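You operate a simulated robot arm through the tools that you are given. There is no shell and no other tool. Be economical: measure what you need, move in short steps, check, and stop when the job is done.

You are at the controls of a simulated robot arm. One attempt, no reset.

## Task
Lay a lease with the air that the grey card asks.
Fine: grey card in the white drawer; blower on, air knob till the gauge shows it; close yarn clamp B; start it with the square green button and watch it finish.

It is judged by the outcome, as a careful person would: the job done as asked, and still so three seconds after it is handed in. It fails if anything else is knocked over, pushed out of place, dropped, spilled or broken.

## Robot
A 7-joint arm with a fingered hand on a trunk, on a base that drives. Base frame: it is fixed to the floor where the robot stands at the start and does not move with it; the origin is under the middle of the robot, x ahead of it, y to its left, z up. Readings come in m, rad, newtons and seconds.
With the tool pointing down near the work surface it reaches from about 0.16 to 0.68 m from the robot's upright axis, wherever it stands. Its first joint turns from -2.897 to 2.897 rad. Places, roughly: belt knob [0.8, 1.8, 1.1]; blower switch [0.9, 0, 0.9]; carriage lever [0.9, 0, 1.3]; ends selector [1.1, 1.4, 1.5]; mushroom button [1.1, -0.4, 1.3]; round green button [1.1, 1.5, 1.5]; round white button [1.1, 1.5, 1.5]; square blue button [1.1, -0.5, 1.2]; square green button [1.1, -0.5, 1.2]; square white button [1.1, -0.6, 1.2]; yarn clamp b [0.8, -0.2, 1.1]. Payload 4 kg.
Tool frame: the origin (TCP) lies between the finger pads and is the grasp point; the fingertips stand 0.026 m ahead of it; z points along the fingers, y is the line along which they close. Largest opening 0.148 m; the body of the gripper starts 0.073 m behind the TCP. The gripper is a hand of 3 fingers: y runs from the thumb to the fingers, the wrist lies at [0, 0, -0.239] in the tool frame, and closing takes about 1.5 s.
Orientation is that of the tool frame in the base frame, as a unit quaternion [w, x, y, z]. With the fingers straight down and closing along the base's y, the tool's x points along the base's -x, its y along +y and its z along -z.

## Interface
- The arm moves only by the tool servo_tool. Its argument "moves" is a list of rows, each an object of numbers (a shift or turn left out is 0, a gripper value left out holds the last): "tx", "ty", "tz": the shift along the tool's x, y, z in m; "ax", "ay", "az": the turn, a rotation vector about the tool's x, y, z in degrees; "gripper": the opening in per cent of the stroke, from 0 (shut) to 100 (fully open). In form: [{"tx": .., "ty": .., "tz": .., "ax": .., "ay": .., "az": .., "gripper": ..}, ...]. A call has 1 to 8 rows; each row is the pose to reach, as a shift and turn from the pose commanded when the call began, along the tool's axes at that moment. Each row takes 0.2 s and may step no farther than 0.05 m and 0.15 rad from the row before; otherwise, or with a gripper value out of range, the whole call is refused. A pose out of reach is approached as far as the arm can. The call stops where the force on the tool passes 40 N (or 10 N more than at its start, if that is more) or the arm is blocked; 0.2 s more then pass. The fingers move at their own pace (about 0.072 m/s each) and stop on an object; they squeeze with about 33 N. The grip force told is the motor's: it shows also when the fingers shut on nothing. Time passes only in rows, and 0.2 s behind the last, so rows that repeat a pose let the fingers close. It gives the time, the measured TCP pose, the force on the tool (base axes), the opening and the grip force at its end, in the units of the frame above (readings bear some noise), with the torque about the TCP (base axes, N m) and any sound that the robot's microphone picked up.
- Cameras (640 x 400 px; columns grow to the right, rows downward): "scene" is now at [0.0182, 0.1024, 1.5582]; the picture's right is [-0.52, -0.86, 0.00], its down [-0.39, 0.24, -0.89] and it looks along [0.76, -0.46, -0.46] (base axes); focal length 250 px, centre (320, 200). "wrist" rides on the gripper at [0.068, -0.039, -0.09] in the tool frame; the picture's right is [0.50, 0.87, 0.00], its down [-0.66, 0.38, -0.65] and it looks along [-0.57, 0.33, 0.76] (tool axes); focal length 222 px, centre (320, 200). There is no depth. A picture from a camera that has moved, and an enlarged one, comes with that camera's place and axes in the base frame and with its lens.
- snapshot(camera): a new picture of that camera. It takes no simulated time.
- slide_trunk(by): slides the trunk up (or, below 0, down) by that many m; the arm and the scene camera ride with it, the base frame stays. It gives what a move gives, with no picture.
- drive_base(legs): drives the robot by 1 to 6 legs, each [ahead, left, turn to the left] in m, m and rad, along the robot's own axes; the way and the turn of a leg run together, so that a leg with both is an arc; at most 1.5 m and 3.142 rad a leg. The arm and the cameras ride along, it lands a little off, and it stops where it bumps. It gives what a move gives.
- hand_shape(shape): the hand has 3 fingers and takes this shape, open, in about a second: jaw (thumb against the fingers, like two jaws); tri (thumb and two fingers); tip (a fingertip pinch); poke (one finger out to press); point (the index stretched); flat (the hand flat); cup (the hand cupped); fist (a fist). The gripper value then closes the fingers along that shape, each until it touches; the sizes above hold for jaw. It gives what a move gives, with no picture.
- head_to(pan, tilt): turns the head with the scene camera to pan (to the left, within 2.705 rad either way) and tilt (down, from -0.506 to 1.204), counted from straight ahead of the robot. It gives what a move gives.
- enlarge(camera, box): a new picture of the part [left, top, right, bottom] of that camera's present view, enlarged. It takes no simulated time.
- job_done(): hands the job in; it is judged then, once.

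Go step by step. Nothing tells you exact positions but the pictures and the camera data: compare them with the known pose of the tool, close in by small moves and look again before you grip or let go. The budget is 120 turns and 78 pictures, counting those below and the enlarged ones. Unless the task says otherwise, let go and move clear before handing in, and close with one line.

The tools are called as a command line: name --argument value ..., lists and objects as JSON in quotes. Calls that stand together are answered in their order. servo_tool: Moves the arm, as the interface text tells. Its arguments: {"type":"object","properties":{"moves":{"type":"array","items":{"type":"object","properties":{"tx":{"type":"number"},"ty":{"type":"number"},"tz":{"type":"number"},"ax":{"type":"number"},"ay":{"type":"number"},"az":{"type":"number"},"gripper":{"type":"number"}}}}},"required":["moves"]} The other tools are called the same way: slide_trunk (by) slides the trunk up or down; hand_shape (shape) gives the hand a shape; drive_base (legs) drives the base; head_to (pan, tilt) turns the head that bears the scene camera; snapshot (camera) takes a picture; enlarge (camera, box) takes an enlarged picture of a part of a camera's view; job_done () hands the job in.

At the start:

```text
time_s: 0.0
tcp_pos: [0.3443, -0.1958, 1.3212]
tcp_rot: [0.0, 0.0, 1.0, 0.0]
ft_force: [0.2, -0.5, -1.8]
moment: [0.01, -0.02, 0.03]
grip_width: 0.1478
finger_force: 0.0
shape: jaw
trunk travel left (down, up): [-0.499, 0.091]
robot x, y, heading: [-0.0017, -0.0024, 0.002]
head pan, tilt: [-0.543, 0.475]
```

scene: 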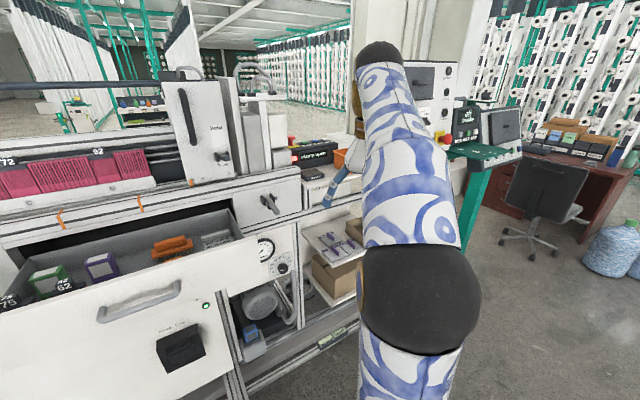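
wrist: 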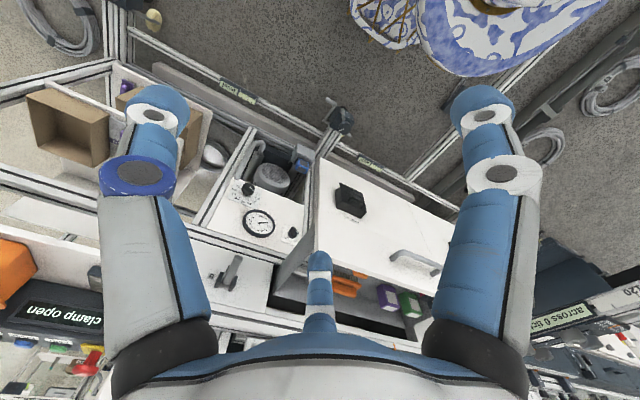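

I see a loom-like machine with a white drawer already open, a gauge panel, a clamp handle and a display. I'll zoom in on the drawer and panel to find the grey card.

enlarge --camera "scene" --box '[0, 200, 320, 400]'

enlarge --camera "scene" --box '[160, 60, 360, 360]'

```text
2.00 times, centred on (160, 300) of scene
camera zoom: at [0.0182, 0.1024, 1.5582], right [-0.52, -0.86, 0.0], down [-0.39, 0.24, -0.89], along [0.76, -0.46, -0.46], focal length 500 px, centre (640, 0)
```

zoom: 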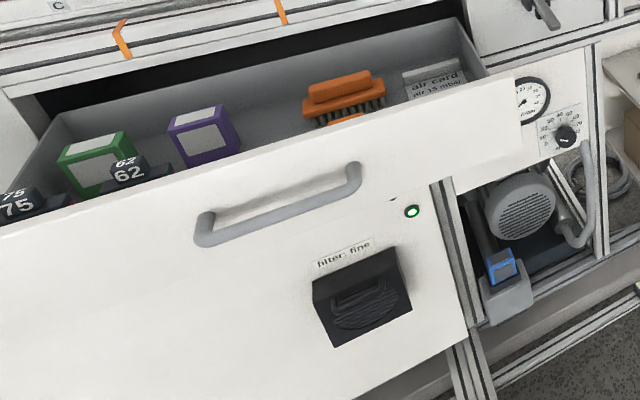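

```text
1.33 times, centred on (260, 210) of scene
camera zoom: at [0.0182, 0.1024, 1.5582], right [-0.52, -0.86, 0.0], down [-0.39, 0.24, -0.89], along [0.76, -0.46, -0.46], focal length 333 px, centre (400, 187)
```

zoom: 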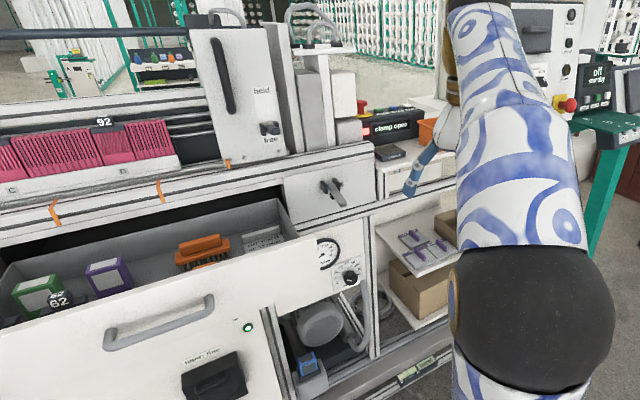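

The grey card lies in the drawer behind the brush. I'll zoom in to read it and the gauge.

enlarge --camera "scene" --box '[190, 222, 250, 260]'

enlarge --camera "scene" --box '[240, 220, 310, 290]'

```text
10.53 times, centred on (220, 241) of scene
camera zoom: at [0.0182, 0.1024, 1.5582], right [-0.52, -0.86, 0.0], down [-0.39, 0.24, -0.89], along [0.76, -0.46, -0.46], focal length 2631 px, centre (1373, -232)
```

zoom: 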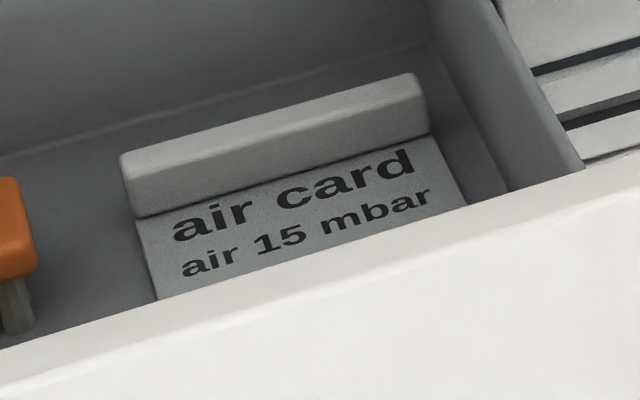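

```text
5.71 times, centred on (275, 255) of scene
camera zoom: at [0.0182, 0.1024, 1.5582], right [-0.52, -0.86, 0.0], down [-0.39, 0.24, -0.89], along [0.76, -0.46, -0.46], focal length 1428 px, centre (577, -114)
```

zoom: 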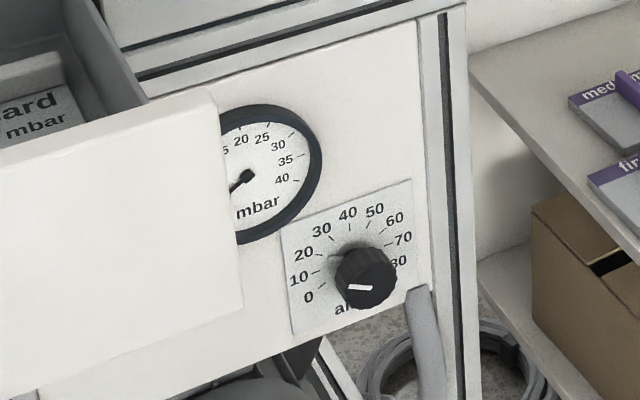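

The card says 15 mbar. Now I want the parts hidden behind the drawer front: the gauge, and probably the blower switch next to it.

enlarge --camera "wrist" --box '[180, 130, 460, 330]'

enlarge --camera "scene" --box '[170, 60, 370, 240]'

```text
2.00 times, centred on (320, 230) of wrist
camera zoom: at [0.2757, -0.2353, 1.4119], right [-0.5, 0.87, 0.0], down [0.66, 0.38, 0.65], along [0.57, 0.33, -0.76], focal length 444 px, centre (320, 140)
```

zoom: 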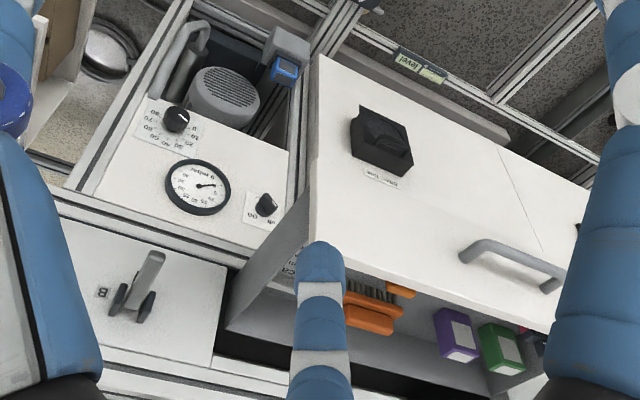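

```text
2.22 times, centred on (270, 150) of scene
camera zoom: at [0.0182, 0.1024, 1.5582], right [-0.52, -0.86, 0.0], down [-0.39, 0.24, -0.89], along [0.76, -0.46, -0.46], focal length 555 px, centre (431, 311)
```

zoom: 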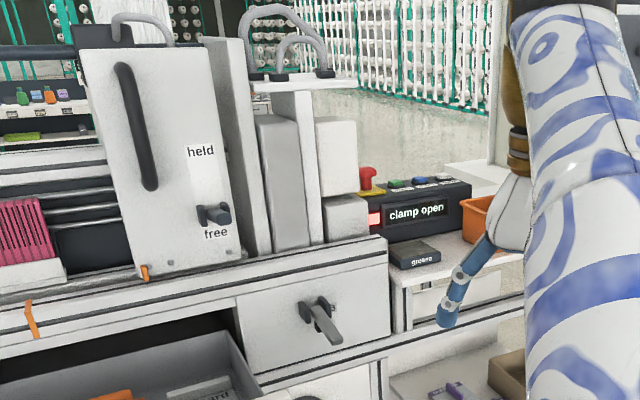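

The gauge comes out at about (0.90,-0.13,0.85), the air knob at (0.88,-0.21,0.73) and the switch near (0.88,0,0.85), below the open drawer. I'll look closer at the switch, the clamp and the button box.

enlarge --camera "wrist" --box '[230, 180, 330, 260]'

enlarge --camera "scene" --box '[230, 120, 370, 220]'

```text
5.00 times, centred on (280, 220) of wrist
camera zoom: at [0.2757, -0.2353, 1.4119], right [-0.5, 0.87, 0.0], down [0.66, 0.38, 0.65], along [0.57, 0.33, -0.76], focal length 1111 px, centre (520, 100)
```

zoom: 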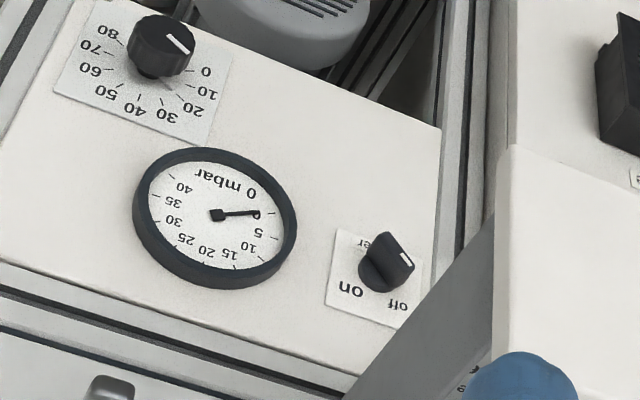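

```text
4.00 times, centred on (300, 170) of scene
camera zoom: at [0.0182, 0.1024, 1.5582], right [-0.52, -0.86, 0.0], down [-0.39, 0.24, -0.89], along [0.76, -0.46, -0.46], focal length 1000 px, centre (400, 320)
```

zoom: 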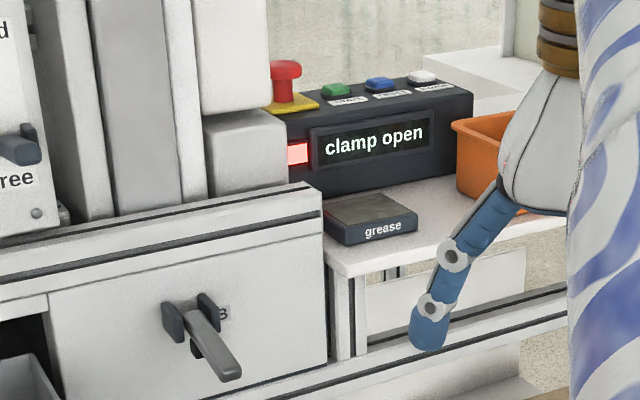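

The switch needs a clockwise turn from off to on, the knob is at about 0, and the box shows "clamp open". I'll tilt the hand until it points forward (+x), moving it out as it turns.

servo_tool --moves '[{"tx": -0.03, "ay": -8}, {"tx": -0.06, "ay": -16}, {"tx": -0.09, "ay": -24}, {"tx": -0.12, "ay": -32}, {"tx": -0.15, "ay": -40}, {"tx": -0.18, "ay": -48}, {"tx": -0.2, "ay": -56}, {"tx": -0.2, "ay": -64}]'

```text
time_s: 1.8
tcp_pos: [0.5427, -0.1965, 1.3204]
tcp_rot: [0.53, 0.0, 0.848, -0.001]
ft_force: [-0.8, 0.4, -0.1]
moment: [0.0, -0.01, 0.02]
grip_width: 0.1481
finger_force: 0.0
shape: jaw
trunk travel left (down, up): [-0.499, 0.091]
robot x, y, heading: [0.0001, -0.0004, -0.002]
head pan, tilt: [-0.543, 0.475]
```

Next I'll finish the tilt, then drive right so the arm is clear of the drawer.

servo_tool --moves '[{"ay": -8}, {"ay": -16}, {"ay": -24}, {"ay": -26}]'

drive_base --legs '[[0, -0.2, 0]]'

slide_trunk --by -0.4

snapshot --camera "wrist"

snapshot --camera "scene"

```text
time_s: 2.8
tcp_pos: [0.5106, -0.197, 1.3675]
tcp_rot: [0.697, -0.011, 0.717, -0.036]
ft_force: [0.3, -0.1, -0.3]
moment: [0.01, -0.01, 0.0]
grip_width: 0.148
finger_force: 0.0
shape: jaw
out of reach, approached as far as the arm can: row 2, 3, 4
trunk travel left (down, up): [-0.499, 0.091]
robot x, y, heading: [0.0026, -0.0011, -0.002]
head pan, tilt: [-0.543, 0.475]
```

```text
time_s: 4.4
tcp_pos: [0.5107, -0.396, 1.3691]
tcp_rot: [0.697, -0.013, 0.717, -0.034]
ft_force: [0.1, -0.3, 0.3]
moment: [0.0, 0.02, 0.04]
grip_width: 0.1482
finger_force: 0.1
shape: jaw
trunk travel left (down, up): [-0.499, 0.091]
robot x, y, heading: [-0.0008, -0.199, 0.003]
head pan, tilt: [-0.543, 0.475]
```

```text
time_s: 8.2
tcp_pos: [0.5107, -0.395, 0.9692]
tcp_rot: [0.696, -0.012, 0.717, -0.035]
ft_force: [0.3, -0.1, -0.5]
moment: [-0.03, 0.03, 0.0]
grip_width: 0.1479
finger_force: 0.0
shape: jaw
trunk travel left (down, up): [-0.099, 0.491]
robot x, y, heading: [0.0001, -0.2005, -0.0]
head pan, tilt: [-0.543, 0.475]
```

```text
67 pictures are left
camera wrist: at [0.4173, -0.4351, 0.9062], right [0.01, 0.83, -0.56], down [-0.62, 0.44, 0.65], along [0.78, 0.34, 0.52], focal length 222 px, centre (320, 200)
```

wrist: 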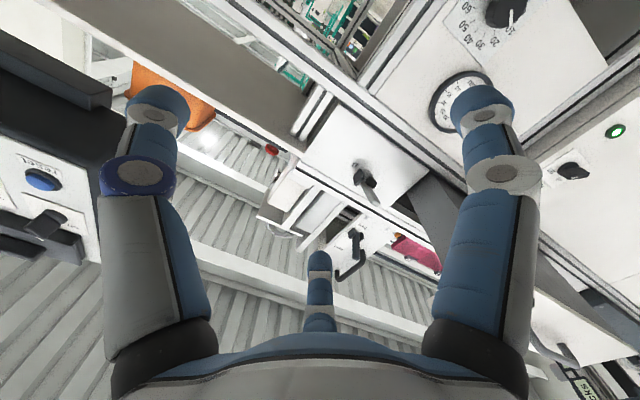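

```text
66 pictures are left
camera scene: at [0.0182, -0.096, 1.1582], right [-0.51, -0.86, 0.0], down [-0.39, 0.24, -0.89], along [0.76, -0.46, -0.46], focal length 250 px, centre (320, 200)
```

scene: 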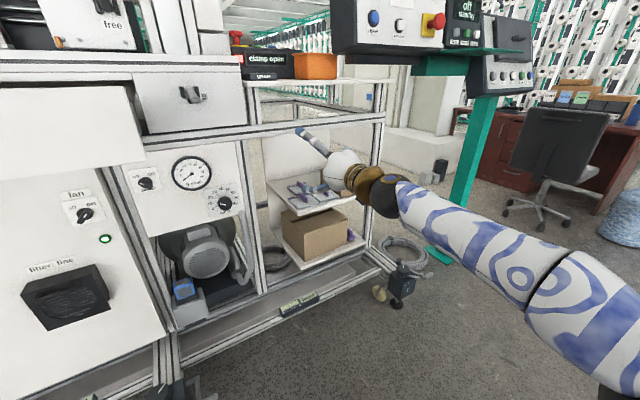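

From here the panel is fully visible. There are two similar switches, one labelled "fan" and one beside the gauge, so I'll zoom in on the labels.

enlarge --camera "scene" --box '[50, 140, 250, 265]'

enlarge --camera "scene" --box '[120, 140, 250, 220]'

```text
3.20 times, centred on (150, 202) of scene
camera zoom: at [0.0182, -0.096, 1.1582], right [-0.51, -0.86, 0.0], down [-0.39, 0.24, -0.89], along [0.76, -0.46, -0.46], focal length 800 px, centre (864, 192)
```

zoom: 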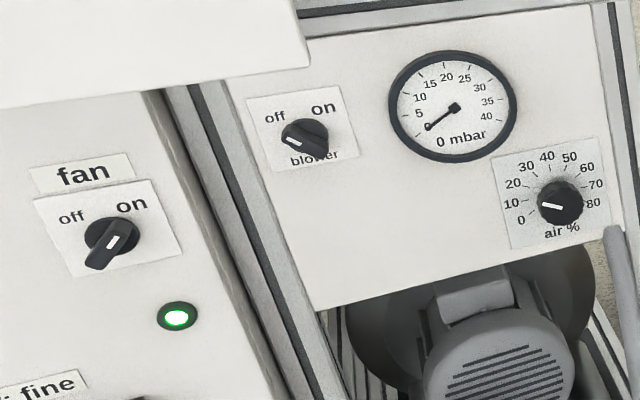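

```text
4.92 times, centred on (185, 180) of scene
camera zoom: at [0.0182, -0.096, 1.1582], right [-0.51, -0.86, 0.0], down [-0.39, 0.24, -0.89], along [0.76, -0.46, -0.46], focal length 1230 px, centre (985, 298)
```

zoom: 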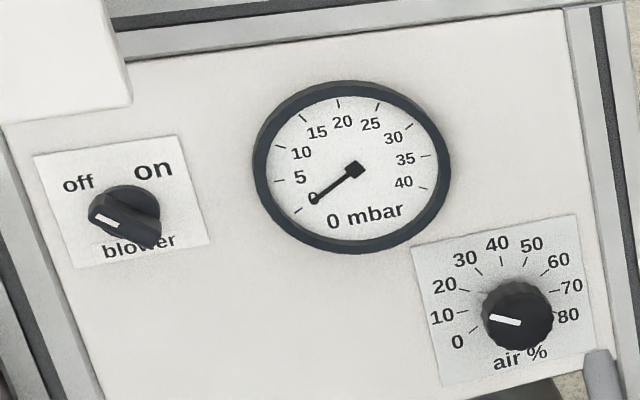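

The blower switch is off, pointing up-left, at about (0.88, 0.00, 0.853), so it needs about 90° clockwise. I'll take the hand down below drawer height and to the left.

servo_tool --moves '[{"tx": 0.03, "ty": 0.03}, {"tx": 0.06, "ty": 0.06}, {"tx": 0.09, "ty": 0.09}, {"tx": 0.12, "ty": 0.12}, {"tx": 0.12, "ty": 0.165}, {"tx": 0.12, "ty": 0.21}, {"tx": 0.12, "ty": 0.25}, {"tx": 0.12, "ty": 0.28}]'

```text
time_s: 10.0
tcp_pos: [0.5173, -0.1241, 0.8285]
tcp_rot: [0.697, -0.011, 0.716, -0.034]
ft_force: [0.0, 0.0, 0.2]
moment: [0.01, -0.03, 0.0]
grip_width: 0.1479
finger_force: 0.1
shape: jaw
trunk travel left (down, up): [-0.099, 0.491]
robot x, y, heading: [0.0004, -0.1975, 0.006]
head pan, tilt: [-0.543, 0.475]
```

The moves work relative to the measured pose. I'll straighten the small tilt, centre on the switch at standoff and narrow the fingers.

servo_tool --moves '[{"ty": 0.03, "tz": 0.03, "tx": -0.01, "ax": -1.9, "ay": -1.5, "az": 3.6, "gripper": 40}, {"ty": 0.06, "tz": 0.06, "tx": -0.02, "ax": -1.9, "ay": -1.5, "az": 3.6}, {"ty": 0.09, "tz": 0.09, "tx": -0.025, "ax": -1.9, "ay": -1.5, "az": 3.6}, {"ty": 0.124, "tz": 0.12, "tx": -0.025, "ax": -1.9, "ay": -1.5, "az": 3.6}, {"ty": 0.124, "tz": 0.16, "tx": -0.025, "ax": -1.9, "ay": -1.5, "az": 3.6}, {"ty": 0.124, "tz": 0.2, "tx": -0.025, "ax": -1.9, "ay": -1.5, "az": 3.6}]'

servo_tool --moves '[{"az": -8}, {"az": -16}, {"az": -24}, {"az": -32}, {"az": -40}, {"az": -45}, {"az": -45}]'

snapshot --camera "scene"

snapshot --camera "wrist"

```text
time_s: 11.4
tcp_pos: [0.7205, -0.0023, 0.8445]
tcp_rot: [0.707, -0.001, 0.708, -0.001]
ft_force: [0.1, -0.2, -0.2]
moment: [-0.05, 0.0, -0.02]
grip_width: 0.0594
finger_force: 0.0
shape: jaw
trunk travel left (down, up): [-0.099, 0.491]
robot x, y, heading: [0.001, -0.1984, 0.001]
head pan, tilt: [-0.543, 0.475]
```

```text
time_s: 13.0
tcp_pos: [0.7199, -0.0038, 0.8416]
tcp_rot: [0.652, -0.273, 0.653, -0.272]
ft_force: [0.3, -0.6, 0.5]
moment: [0.02, 0.0, 0.03]
grip_width: 0.0594
finger_force: 0.2
shape: jaw
trunk travel left (down, up): [-0.099, 0.491]
robot x, y, heading: [-0.0022, -0.1998, 0.003]
head pan, tilt: [-0.543, 0.475]
```

```text
63 pictures are left
camera scene: at [0.0183, -0.0958, 1.1582], right [-0.51, -0.86, 0.0], down [-0.39, 0.24, -0.89], along [0.76, -0.46, -0.46], focal length 250 px, centre (320, 200)
```

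scene: 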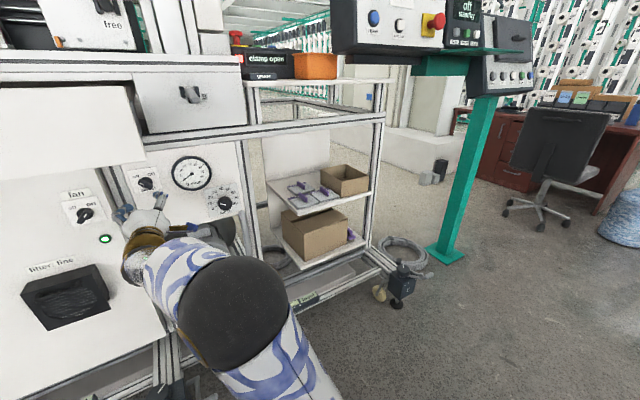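

```text
62 pictures are left
camera wrist: at [0.6296, -0.0793, 0.8222], right [0.0, 0.25, -0.97], down [-0.65, 0.73, 0.19], along [0.76, 0.63, 0.16], focal length 222 px, centre (320, 200)
```

wrist: 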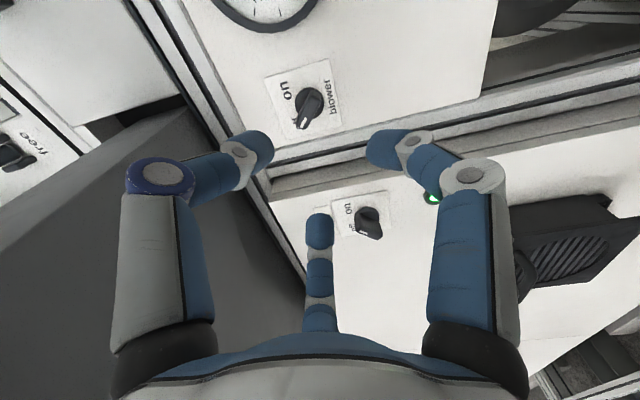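

The wrist view puts the switch on the tool axis except for about 1 cm, at (0.88,-0.004,0.852). I'll correct that, approach, and look again.

servo_tool --moves '[{"tx": -0.0074, "ty": -0.0074, "tz": 0.03}, {"tx": -0.0074, "ty": -0.0074, "tz": 0.06}, {"tx": -0.0074, "ty": -0.0074, "tz": 0.09}, {"tx": -0.0074, "ty": -0.0074, "tz": 0.1}]'

snapshot --camera "wrist"

enlarge --camera "scene" --box '[80, 150, 240, 250]'

```text
time_s: 14.0
tcp_pos: [0.8206, -0.0014, 0.8543]
tcp_rot: [0.652, -0.274, 0.653, -0.27]
ft_force: [0.1, 0.3, 0.0]
moment: [-0.02, -0.01, 0.01]
grip_width: 0.0595
finger_force: 0.0
shape: jaw
trunk travel left (down, up): [-0.099, 0.491]
robot x, y, heading: [-0.0016, -0.1974, -0.002]
head pan, tilt: [-0.543, 0.475]
```

```text
61 pictures are left
camera wrist: at [0.7306, -0.0782, 0.8339], right [0.0, 0.26, -0.97], down [-0.65, 0.73, 0.19], along [0.76, 0.63, 0.17], focal length 222 px, centre (320, 200)
```

wrist: 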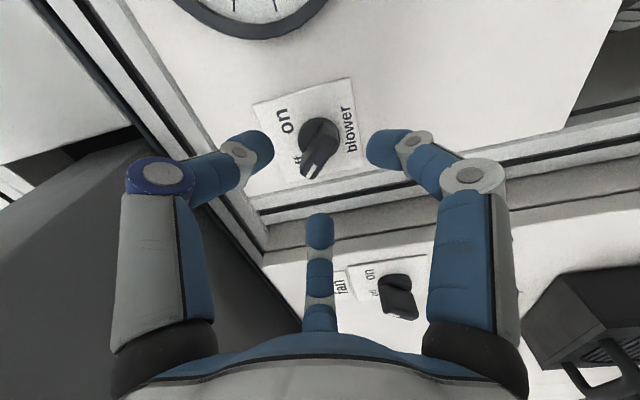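

```text
4.00 times, centred on (160, 200) of scene
camera zoom: at [0.0182, -0.0959, 1.1582], right [-0.51, -0.86, 0.0], down [-0.39, 0.24, -0.89], along [0.76, -0.46, -0.46], focal length 1000 px, centre (960, 200)
```

zoom: 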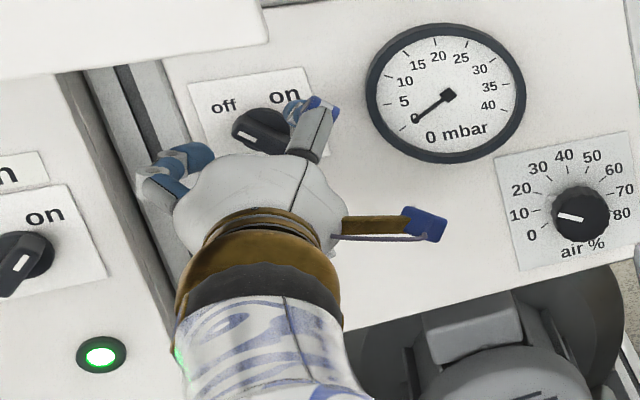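

Aligned. I'll open a bit, advance the last 4 cm around the knob, then close.

servo_tool --moves '[{"gripper": 52}, {"gripper": 52}, {"tz": 0.02}, {"tz": 0.038}]'

servo_tool --moves '[{"gripper": 0}, {}, {}, {}, {}, {}]'

snapshot --camera "wrist"

```text
time_s: 15.0
tcp_pos: [0.8586, -0.0026, 0.8531]
tcp_rot: [0.652, -0.274, 0.654, -0.269]
ft_force: [-0.4, -0.4, 0.3]
moment: [-0.02, 0.01, 0.01]
grip_width: 0.0765
finger_force: 0.1
shape: jaw
trunk travel left (down, up): [-0.099, 0.491]
robot x, y, heading: [-0.0036, -0.1977, 0.005]
head pan, tilt: [-0.543, 0.475]
```

```text
time_s: 16.4
tcp_pos: [0.8585, -0.0045, 0.8493]
tcp_rot: [0.652, -0.272, 0.654, -0.271]
ft_force: [3.7, -2.5, -3.6]
moment: [0.05, -0.11, -0.15]
grip_width: 0.0129
finger_force: 32.8
shape: jaw
trunk travel left (down, up): [-0.099, 0.491]
robot x, y, heading: [0.0025, -0.1997, -0.001]
head pan, tilt: [-0.543, 0.475]
```

```text
59 pictures are left
camera wrist: at [0.7676, -0.0797, 0.8307], right [0.0, 0.26, -0.97], down [-0.65, 0.73, 0.2], along [0.76, 0.63, 0.16], focal length 222 px, centre (320, 200)
```

wrist: 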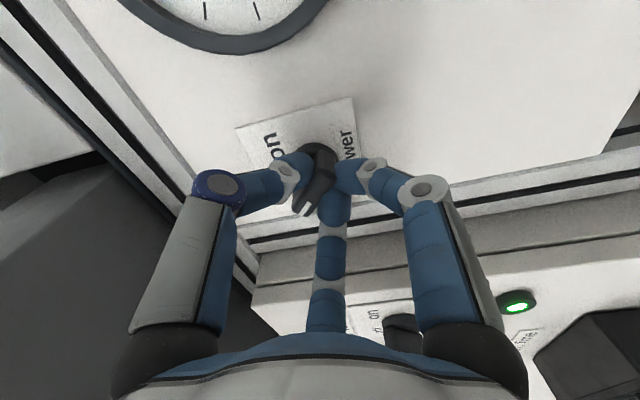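

The bar is held (0.013 m wide). I'll turn clockwise.

servo_tool --moves '[{"az": 8}, {"az": 16}, {"az": 24}, {"az": 32}, {"az": 40}, {"az": 48}, {"az": 56}, {"az": 64}]'

servo_tool --moves '[{"az": 8}, {"az": 16}, {"az": 24}]'

snapshot --camera "scene"

```text
time_s: 18.2
tcp_pos: [0.8595, -0.0013, 0.8517]
tcp_rot: [0.696, 0.115, 0.699, 0.117]
ft_force: [-5.7, 9.6, -8.4]
moment: [-0.04, 0.24, 0.03]
grip_width: 0.0117
finger_force: 32.8
shape: jaw
trunk travel left (down, up): [-0.099, 0.491]
robot x, y, heading: [0.001, -0.1992, 0.001]
head pan, tilt: [-0.543, 0.475]
heard: click
```

```text
time_s: 19.0
tcp_pos: [0.8591, -0.0002, 0.8508]
tcp_rot: [0.657, 0.257, 0.66, 0.259]
ft_force: [1.7, 15.4, -6.0]
moment: [-0.01, 0.23, 0.13]
grip_width: 0.0111
finger_force: 33.7
shape: jaw
trunk travel left (down, up): [-0.099, 0.491]
robot x, y, heading: [0.0053, -0.1954, 0.005]
head pan, tilt: [-0.543, 0.475]
```

```text
58 pictures are left
camera scene: at [0.0192, -0.0942, 1.1581], right [-0.51, -0.86, 0.0], down [-0.39, 0.23, -0.89], along [0.76, -0.46, -0.46], focal length 250 px, centre (320, 200)
```

scene: 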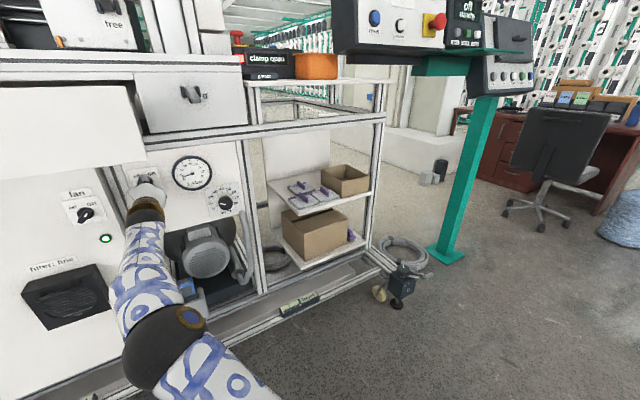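

The switch clicked. I'll release it, back off and check the gauge.

servo_tool --moves '[{"gripper": 52}, {}, {}, {}, {"tz": -0.04}, {"tz": -0.08}, {"tz": -0.12}]'

enlarge --camera "scene" --box '[100, 140, 260, 240]'

```text
time_s: 20.6
tcp_pos: [0.7423, -0.0025, 0.8489]
tcp_rot: [0.657, 0.258, 0.659, 0.259]
ft_force: [0.0, -0.2, 0.7]
moment: [0.02, -0.01, -0.03]
grip_width: 0.0766
finger_force: 0.1
shape: jaw
trunk travel left (down, up): [-0.099, 0.491]
robot x, y, heading: [0.005, -0.1982, 0.003]
head pan, tilt: [-0.543, 0.475]
```

```text
4.00 times, centred on (180, 190) of scene
camera zoom: at [0.0186, -0.0958, 1.1582], right [-0.51, -0.86, 0.0], down [-0.39, 0.24, -0.89], along [0.76, -0.46, -0.46], focal length 1000 px, centre (880, 240)
```

zoom: 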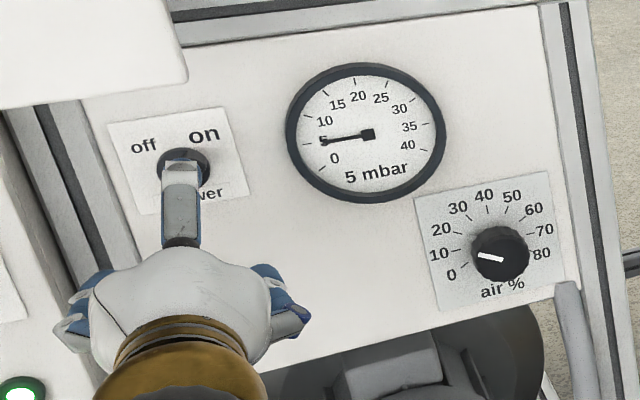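

The gauge reads 5 mbar with the knob near 10 %, so 15 mbar should be around 30 %. I'll move in front of the knob at about (0.87,-0.213,0.735) and turn the hand back for a clockwise stroke.

servo_tool --moves '[{"tx": -0.0075, "ty": -0.029, "az": -8}, {"tx": -0.015, "ty": -0.058, "az": -16}, {"tx": -0.0225, "ty": -0.087, "az": -24}, {"tx": -0.03, "ty": -0.116, "az": -32}, {"tx": -0.0375, "ty": -0.145, "az": -40}, {"tx": -0.045, "ty": -0.174, "az": -48}, {"tx": -0.0525, "ty": -0.203, "az": -56}, {"tx": -0.06, "ty": -0.232, "az": -64}]'

servo_tool --moves '[{"az": -8}, {"az": -16}, {"az": -20}]'

snapshot --camera "wrist"

snapshot --camera "scene"

```text
time_s: 22.4
tcp_pos: [0.7391, -0.2159, 0.7378]
tcp_rot: [0.694, -0.131, 0.696, -0.129]
ft_force: [0.1, 0.8, 0.2]
moment: [0.01, -0.02, -0.01]
grip_width: 0.0766
finger_force: 0.0
shape: jaw
trunk travel left (down, up): [-0.099, 0.491]
robot x, y, heading: [0.0001, -0.1968, 0.002]
head pan, tilt: [-0.543, 0.475]
```

```text
time_s: 23.2
tcp_pos: [0.7383, -0.2155, 0.7371]
tcp_rot: [0.661, -0.252, 0.662, -0.248]
ft_force: [0.1, 0.2, -0.1]
moment: [0.0, 0.01, 0.01]
grip_width: 0.0765
finger_force: 0.0
shape: jaw
trunk travel left (down, up): [-0.099, 0.491]
robot x, y, heading: [0.0036, -0.1993, 0.003]
head pan, tilt: [-0.543, 0.475]
```

```text
56 pictures are left
camera wrist: at [0.648, -0.2898, 0.7125], right [0.0, 0.32, -0.95], down [-0.65, 0.72, 0.24], along [0.76, 0.62, 0.21], focal length 222 px, centre (320, 200)
```

wrist: 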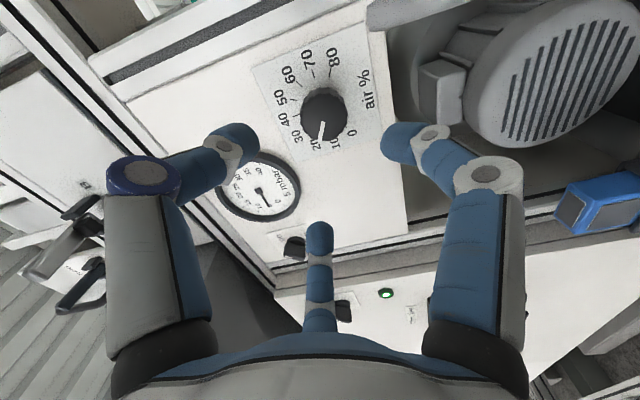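

```text
55 pictures are left
camera scene: at [0.0183, -0.0959, 1.1582], right [-0.51, -0.86, 0.0], down [-0.39, 0.24, -0.89], along [0.76, -0.46, -0.46], focal length 250 px, centre (320, 200)
```

scene: 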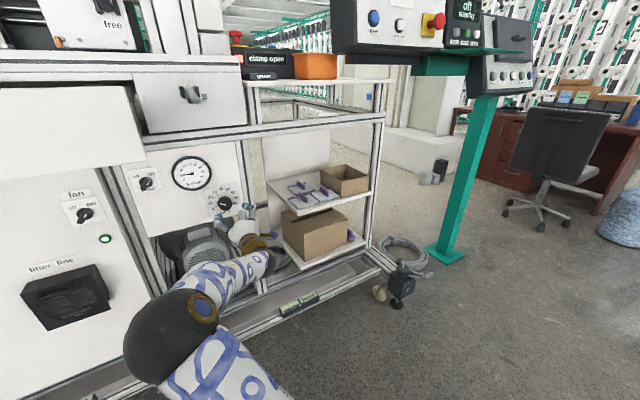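

The knob lies on the tool axis to within a few millimetres. I'll advance in two steps and grip.

servo_tool --moves '[{"tz": 0.04}, {"tz": 0.08}, {"tz": 0.1}, {"tz": 0.115}]'

snapshot --camera "wrist"

```text
time_s: 24.2
tcp_pos: [0.8565, -0.2162, 0.7389]
tcp_rot: [0.661, -0.249, 0.663, -0.248]
ft_force: [-0.4, 0.3, 0.5]
moment: [0.03, -0.01, 0.0]
grip_width: 0.0767
finger_force: 0.1
shape: jaw
trunk travel left (down, up): [-0.099, 0.491]
robot x, y, heading: [0.0027, -0.1978, 0.001]
head pan, tilt: [-0.543, 0.475]
```

```text
54 pictures are left
camera wrist: at [0.7641, -0.2896, 0.7141], right [0.0, 0.32, -0.95], down [-0.65, 0.72, 0.25], along [0.76, 0.62, 0.21], focal length 222 px, centre (320, 200)
```

wrist: 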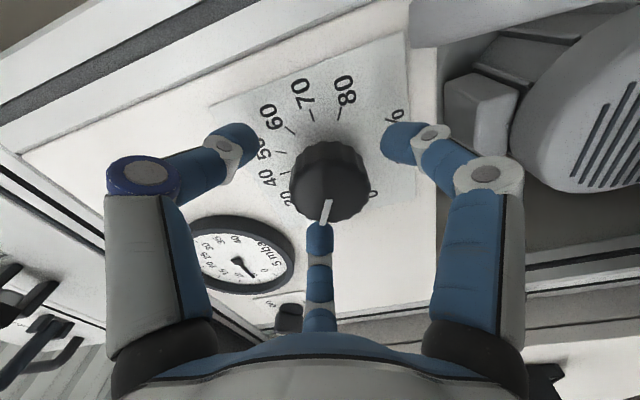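

The fingers surround the knob. I'll close and make a first turn of 40°.

servo_tool --moves '[{"gripper": 0}, {}, {}, {}, {}]'

servo_tool --moves '[{"az": 8}, {"az": 16}, {"az": 24}, {"az": 32}, {"az": 40}]'

enlarge --camera "scene" --box '[120, 140, 280, 240]'

```text
time_s: 25.4
tcp_pos: [0.8546, -0.2158, 0.7393]
tcp_rot: [0.661, -0.249, 0.663, -0.248]
ft_force: [5.3, -1.5, 2.2]
moment: [0.04, -0.05, -0.03]
grip_width: 0.0362
finger_force: 33.1
shape: jaw
trunk travel left (down, up): [-0.099, 0.491]
robot x, y, heading: [-0.001, -0.1999, -0.0]
head pan, tilt: [-0.543, 0.475]
```

```text
time_s: 26.6
tcp_pos: [0.8538, -0.2163, 0.7363]
tcp_rot: [0.705, -0.007, 0.709, -0.007]
ft_force: [8.2, -5.5, -2.1]
moment: [-0.08, 0.03, -0.23]
grip_width: 0.0355
finger_force: 33.4
shape: jaw
trunk travel left (down, up): [-0.099, 0.491]
robot x, y, heading: [-0.0011, -0.1971, 0.005]
head pan, tilt: [-0.543, 0.475]
```

```text
4.00 times, centred on (200, 190) of scene
camera zoom: at [0.0194, -0.0964, 1.1582], right [-0.51, -0.86, 0.0], down [-0.39, 0.24, -0.89], along [0.76, -0.46, -0.46], focal length 1000 px, centre (800, 240)
```

zoom: 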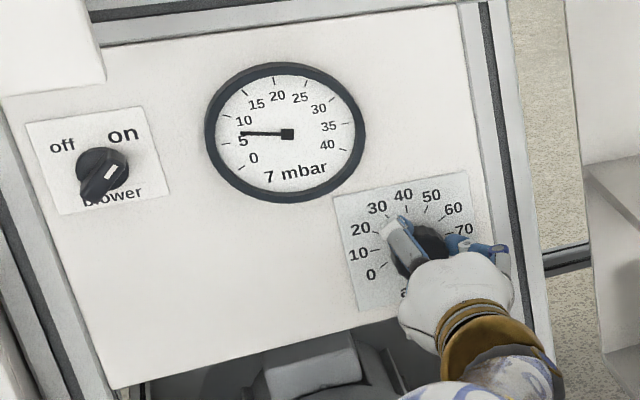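

The reading is 7 and may still be rising. I'll wait briefly and read again.

servo_tool --moves '[{}, {}, {}, {}, {}, {}, {}, {}]'

enlarge --camera "scene" --box '[120, 140, 280, 240]'

```text
time_s: 28.4
tcp_pos: [0.8544, -0.2163, 0.7359]
tcp_rot: [0.706, -0.008, 0.708, -0.007]
ft_force: [7.6, -8.6, -3.1]
moment: [-0.04, 0.02, -0.29]
grip_width: 0.0355
finger_force: 33.0
shape: jaw
trunk travel left (down, up): [-0.099, 0.491]
robot x, y, heading: [0.0033, -0.1971, 0.002]
head pan, tilt: [-0.543, 0.475]
```

```text
4.00 times, centred on (200, 190) of scene
camera zoom: at [0.0193, -0.0966, 1.1582], right [-0.51, -0.86, 0.0], down [-0.39, 0.24, -0.89], along [0.76, -0.46, -0.46], focal length 1000 px, centre (800, 240)
```

zoom: 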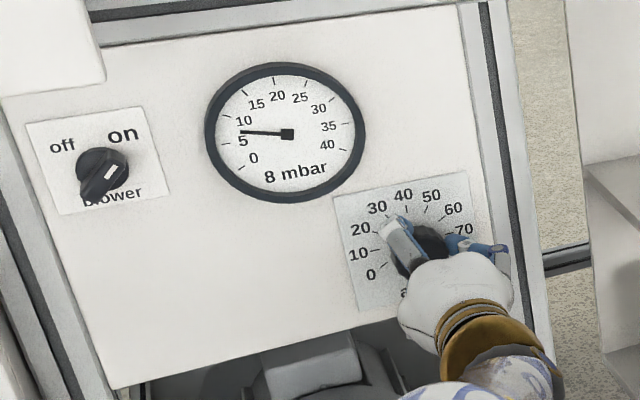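

It settled at 8 mbar. I'll turn another 40°.

servo_tool --moves '[{"az": 8}, {"az": 16}, {"az": 24}, {"az": 32}, {"az": 40}, {"az": 40}, {"az": 40}, {"az": 40}]'

servo_tool --moves '[{}, {}, {}, {}, {}]'

enlarge --camera "scene" --box '[120, 140, 280, 240]'

```text
time_s: 30.2
tcp_pos: [0.856, -0.2158, 0.7367]
tcp_rot: [0.665, 0.236, 0.668, 0.235]
ft_force: [0.9, -8.2, -13.0]
moment: [-0.11, 0.42, -0.29]
grip_width: 0.0349
finger_force: 32.9
shape: jaw
trunk travel left (down, up): [-0.099, 0.491]
robot x, y, heading: [0.0022, -0.1966, 0.003]
head pan, tilt: [-0.543, 0.475]
```

```text
time_s: 31.4
tcp_pos: [0.8552, -0.2166, 0.7365]
tcp_rot: [0.665, 0.235, 0.669, 0.234]
ft_force: [0.7, -9.2, -13.6]
moment: [-0.1, 0.42, -0.32]
grip_width: 0.035
finger_force: 32.6
shape: jaw
trunk travel left (down, up): [-0.099, 0.491]
robot x, y, heading: [-0.0012, -0.1999, 0.006]
head pan, tilt: [-0.543, 0.475]
```

```text
4.00 times, centred on (200, 190) of scene
camera zoom: at [0.0199, -0.0966, 1.1582], right [-0.51, -0.86, 0.0], down [-0.39, 0.24, -0.89], along [0.76, -0.46, -0.46], focal length 1000 px, centre (800, 240)
```

zoom: 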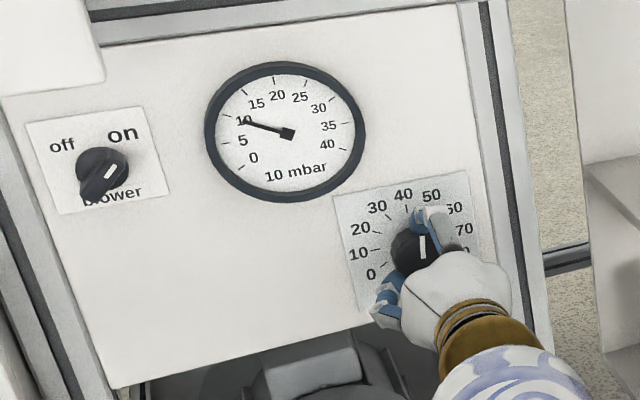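

The knob is near 40 % and the gauge shows 10 mbar. I'll keep turning.

servo_tool --moves '[{"az": 8}, {"az": 16}, {"az": 24}, {"az": 32}, {"az": 40}, {"az": 48}, {"az": 48}, {"az": 48}]'

servo_tool --moves '[{}, {}, {}, {}, {}]'

enlarge --camera "scene" --box '[120, 140, 280, 240]'

```text
time_s: 33.2
tcp_pos: [0.855, -0.2152, 0.7342]
tcp_rot: [0.511, 0.487, 0.518, 0.484]
ft_force: [-7.7, -1.0, -26.5]
moment: [-0.04, 0.86, -0.01]
grip_width: 0.0359
finger_force: 32.4
shape: jaw
trunk travel left (down, up): [-0.099, 0.491]
robot x, y, heading: [-0.0004, -0.1997, 0.009]
head pan, tilt: [-0.543, 0.475]
```

```text
time_s: 34.4
tcp_pos: [0.8548, -0.2144, 0.7346]
tcp_rot: [0.511, 0.487, 0.517, 0.484]
ft_force: [-8.1, 2.0, -27.5]
moment: [-0.04, 0.88, 0.03]
grip_width: 0.0362
finger_force: 33.1
shape: jaw
trunk travel left (down, up): [-0.099, 0.491]
robot x, y, heading: [-0.0017, -0.1951, 0.002]
head pan, tilt: [-0.543, 0.475]
```

```text
4.00 times, centred on (200, 190) of scene
camera zoom: at [0.0206, -0.0958, 1.1581], right [-0.51, -0.86, 0.0], down [-0.39, 0.24, -0.89], along [0.76, -0.46, -0.46], focal length 1000 px, centre (800, 240)
```

zoom: 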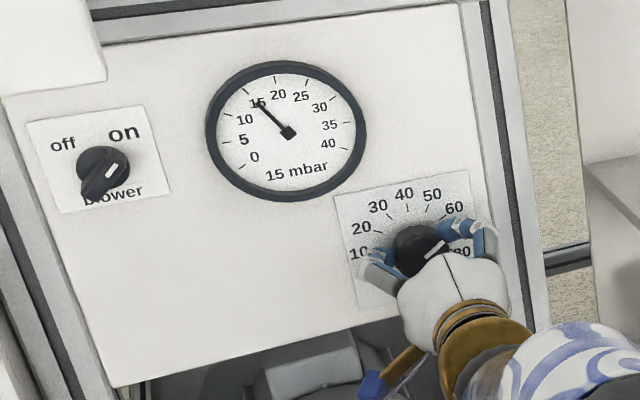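

The gauge shows 15 mbar. I'll release, back away and check that the reading holds.

servo_tool --moves '[{"gripper": 54}, {}, {}, {}, {}]'

servo_tool --moves '[{"tz": -0.03}, {"tz": -0.06}, {"tz": -0.1}, {"tz": -0.14}, {"tz": -0.18}, {"tz": -0.22}]'

enlarge --camera "scene" --box '[120, 60, 280, 240]'

```text
time_s: 35.6
tcp_pos: [0.8552, -0.2152, 0.738]
tcp_rot: [0.512, 0.486, 0.515, 0.486]
ft_force: [-0.7, -1.1, 0.4]
moment: [0.02, -0.02, 0.0]
grip_width: 0.0792
finger_force: 0.1
shape: jaw
trunk travel left (down, up): [-0.099, 0.491]
robot x, y, heading: [-0.0022, -0.1936, -0.001]
head pan, tilt: [-0.543, 0.475]
```

```text
time_s: 37.0
tcp_pos: [0.636, -0.2162, 0.7369]
tcp_rot: [0.513, 0.485, 0.515, 0.486]
ft_force: [0.1, -1.1, -0.5]
moment: [0.02, 0.03, -0.02]
grip_width: 0.0793
finger_force: 0.1
shape: jaw
trunk travel left (down, up): [-0.099, 0.491]
robot x, y, heading: [0.001, -0.1981, 0.001]
head pan, tilt: [-0.543, 0.475]
```

```text
2.22 times, centred on (200, 150) of scene
camera zoom: at [0.0185, -0.0959, 1.1582], right [-0.51, -0.86, 0.0], down [-0.39, 0.24, -0.89], along [0.76, -0.46, -0.46], focal length 555 px, centre (587, 311)
```

zoom: 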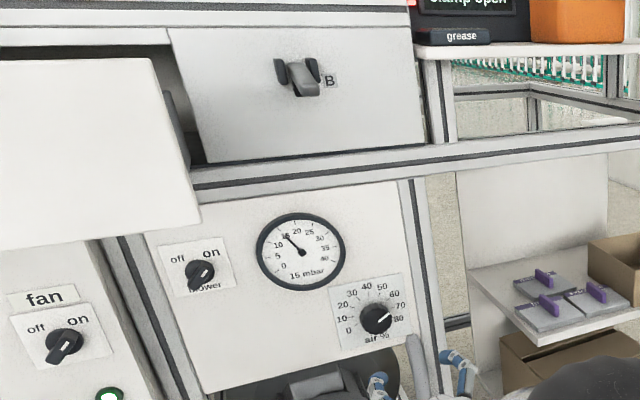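

The gauge holds at 15 mbar. Next is clamp B: its lever sticks out of the panel from about (0.88,-0.175,1.10) to (0.79,-0.178,1.084). I'll look closely and see whether a second clamp shows which way is closed.

enlarge --camera "scene" --box '[160, 60, 260, 122]'

head_to --pan 0.6 --tilt 0.1

snapshot --camera "scene"

```text
6.40 times, centred on (210, 91) of scene
camera zoom: at [0.0185, -0.0959, 1.1582], right [-0.51, -0.86, 0.0], down [-0.39, 0.24, -0.89], along [0.76, -0.46, -0.46], focal length 1599 px, centre (1024, 898)
```

zoom: 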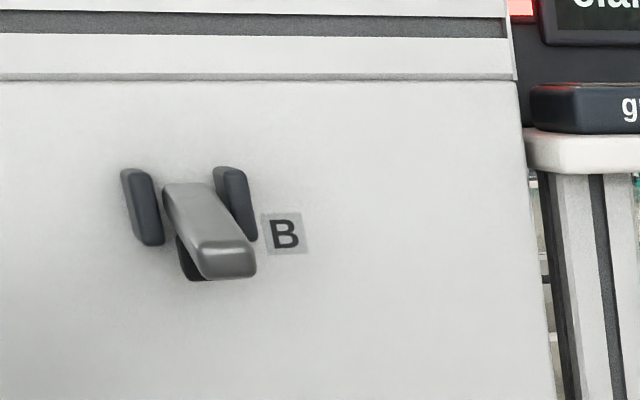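

```text
time_s: 38.4
tcp_pos: [0.6362, -0.2163, 0.7372]
tcp_rot: [0.513, 0.486, 0.515, 0.485]
ft_force: [0.6, 0.3, 0.3]
moment: [-0.01, -0.02, -0.01]
grip_width: 0.0794
finger_force: 0.1
shape: jaw
trunk travel left (down, up): [-0.099, 0.491]
robot x, y, heading: [-0.0004, -0.1986, 0.002]
head pan, tilt: [0.6, 0.099]
```

```text
47 pictures are left
camera scene: at [0.0157, 0.0033, 1.193], right [0.57, -0.82, 0.0], down [-0.08, -0.06, -0.99], along [0.82, 0.56, -0.1], focal length 250 px, centre (320, 200)
```

scene: 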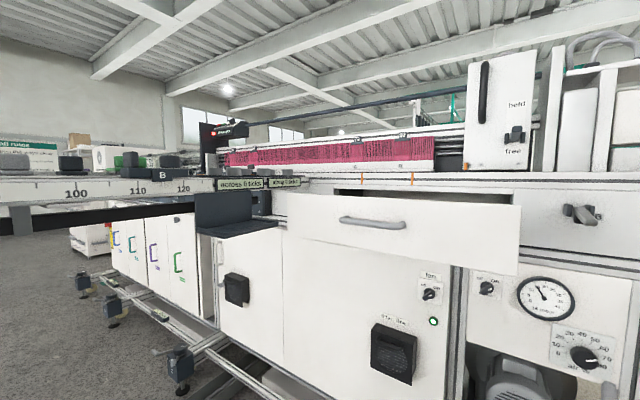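

No reference clamp is visible. I'll check the carriage lever and read the other labels.

enlarge --camera "scene" --box '[450, 40, 640, 240]'

enlarge --camera "scene" --box '[120, 100, 320, 225]'

```text
2.00 times, centred on (545, 140) of scene
camera zoom: at [0.0157, 0.0033, 1.193], right [0.57, -0.82, 0.0], down [-0.08, -0.06, -0.99], along [0.82, 0.56, -0.1], focal length 500 px, centre (-130, 320)
```

zoom: 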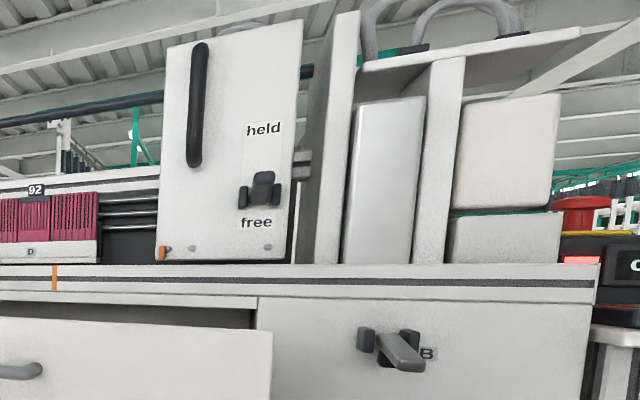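

```text
3.20 times, centred on (220, 162) of scene
camera zoom: at [0.0157, 0.0033, 1.193], right [0.57, -0.82, 0.0], down [-0.08, -0.06, -0.99], along [0.82, 0.56, -0.1], focal length 800 px, centre (640, 320)
```

zoom: 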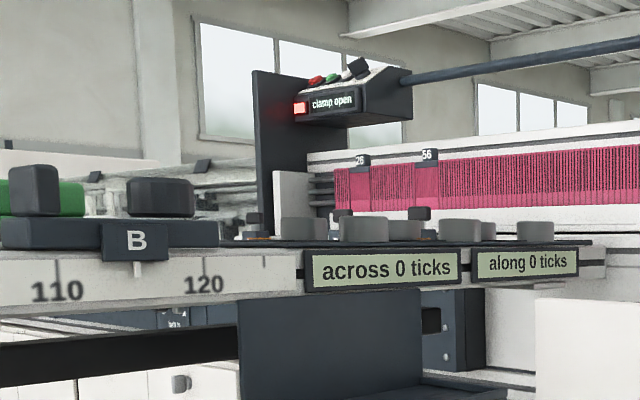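

Display still says "clamp open", and the carriage lever is outside the task for now. I'll raise the trunk to clamp height, keeping the jaws closing vertically so they can straddle the lever.

slide_trunk --by 0.35

head_to --pan -0.3 --tilt 0.3

servo_tool --moves '[{"tx": 0.038, "tz": 0.01, "az": 2}, {"tx": 0.038, "tz": 0.05, "az": 2}, {"tx": 0.038, "tz": 0.07, "az": 2}]'

snapshot --camera "wrist"

snapshot --camera "scene"

```text
time_s: 41.8
tcp_pos: [0.6362, -0.216, 1.0879]
tcp_rot: [0.513, 0.486, 0.514, 0.486]
ft_force: [-0.3, 0.4, 0.4]
moment: [-0.01, -0.05, -0.01]
grip_width: 0.0795
finger_force: 0.1
shape: jaw
trunk travel left (down, up): [-0.449, 0.141]
robot x, y, heading: [-0.0036, -0.195, -0.003]
head pan, tilt: [0.6, 0.099]
```

```text
time_s: 43.0
tcp_pos: [0.6361, -0.2163, 1.0873]
tcp_rot: [0.513, 0.485, 0.516, 0.486]
ft_force: [-0.6, 0.2, -0.3]
moment: [-0.03, 0.02, 0.02]
grip_width: 0.0794
finger_force: 0.0
shape: jaw
trunk travel left (down, up): [-0.449, 0.141]
robot x, y, heading: [0.0007, -0.2006, 0.003]
head pan, tilt: [-0.3, 0.3]
```

```text
time_s: 43.8
tcp_pos: [0.7048, -0.1771, 1.0825]
tcp_rot: [0.504, 0.495, 0.507, 0.494]
ft_force: [-0.4, 0.1, 0.2]
moment: [-0.01, 0.0, 0.0]
grip_width: 0.0795
finger_force: 0.0
shape: jaw
trunk travel left (down, up): [-0.449, 0.141]
robot x, y, heading: [-0.0015, -0.2018, 0.001]
head pan, tilt: [-0.3, 0.3]
```

```text
44 pictures are left
camera wrist: at [0.6126, -0.111, 1.0422], right [0.0, 0.52, 0.86], down [-0.65, -0.65, 0.39], along [0.76, -0.56, 0.34], focal length 222 px, centre (320, 200)
```

wrist: 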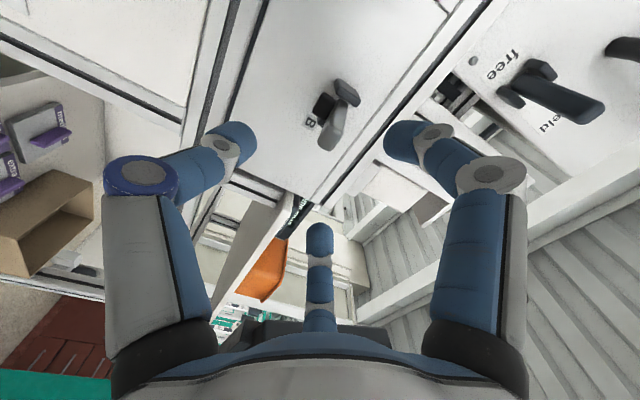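

```text
43 pictures are left
camera scene: at [0.0294, -0.0763, 1.5244], right [-0.29, -0.96, 0.0], down [-0.28, 0.09, -0.96], along [0.91, -0.28, -0.3], focal length 250 px, centre (320, 200)
```

scene: 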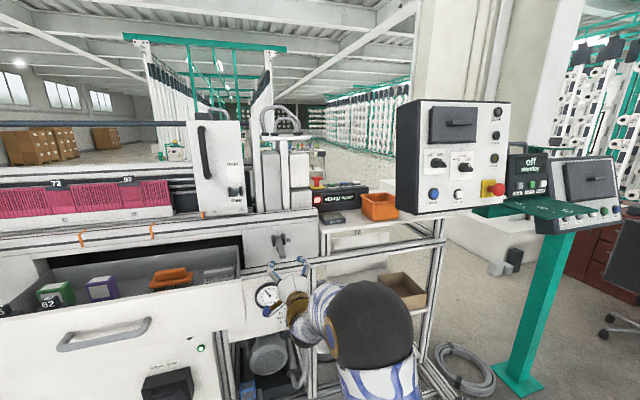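

The lever tip lies almost on the tool axis between the jaws. I'll advance so the jaws straddle it.

servo_tool --moves '[{"tz": 0.04}, {"tz": 0.08}, {"tz": 0.1}]'

snapshot --camera "wrist"

```text
time_s: 44.6
tcp_pos: [0.8058, -0.1737, 1.0863]
tcp_rot: [0.504, 0.495, 0.507, 0.494]
ft_force: [1.0, 0.0, 0.6]
moment: [0.0, 0.02, -0.01]
grip_width: 0.0793
finger_force: 0.1
shape: jaw
trunk travel left (down, up): [-0.449, 0.141]
robot x, y, heading: [0.0009, -0.2005, -0.001]
head pan, tilt: [-0.3, 0.3]
```

```text
42 pictures are left
camera wrist: at [0.7147, -0.1084, 1.0447], right [0.0, 0.52, 0.86], down [-0.65, -0.65, 0.39], along [0.76, -0.56, 0.34], focal length 222 px, centre (320, 200)
```

wrist: 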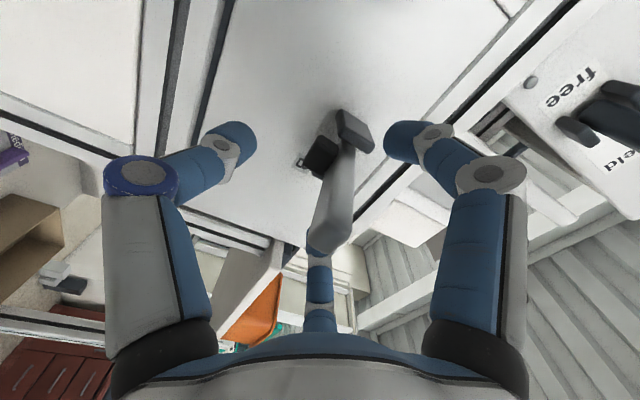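

The jaws straddle the lever. I'll narrow them and push down gently to see whether it moves.

servo_tool --moves '[{"gripper": 30}, {}, {}, {"ty": -0.015}, {"ty": -0.03}, {"ty": -0.04}]'

enlarge --camera "scene" --box '[220, 160, 400, 280]'

```text
time_s: 46.0
tcp_pos: [0.8064, -0.1782, 1.046]
tcp_rot: [0.504, 0.495, 0.506, 0.494]
ft_force: [0.7, -0.3, -0.2]
moment: [0.0, 0.0, 0.0]
grip_width: 0.0447
finger_force: 0.0
shape: jaw
trunk travel left (down, up): [-0.449, 0.141]
robot x, y, heading: [0.0018, -0.1985, 0.003]
head pan, tilt: [-0.3, 0.3]
```

```text
3.33 times, centred on (310, 220) of scene
camera zoom: at [0.0293, -0.0762, 1.5244], right [-0.29, -0.96, 0.0], down [-0.28, 0.09, -0.96], along [0.91, -0.28, -0.3], focal length 833 px, centre (353, 133)
```

zoom: 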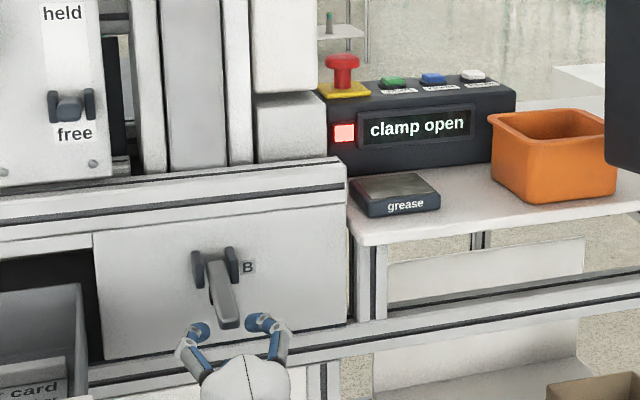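

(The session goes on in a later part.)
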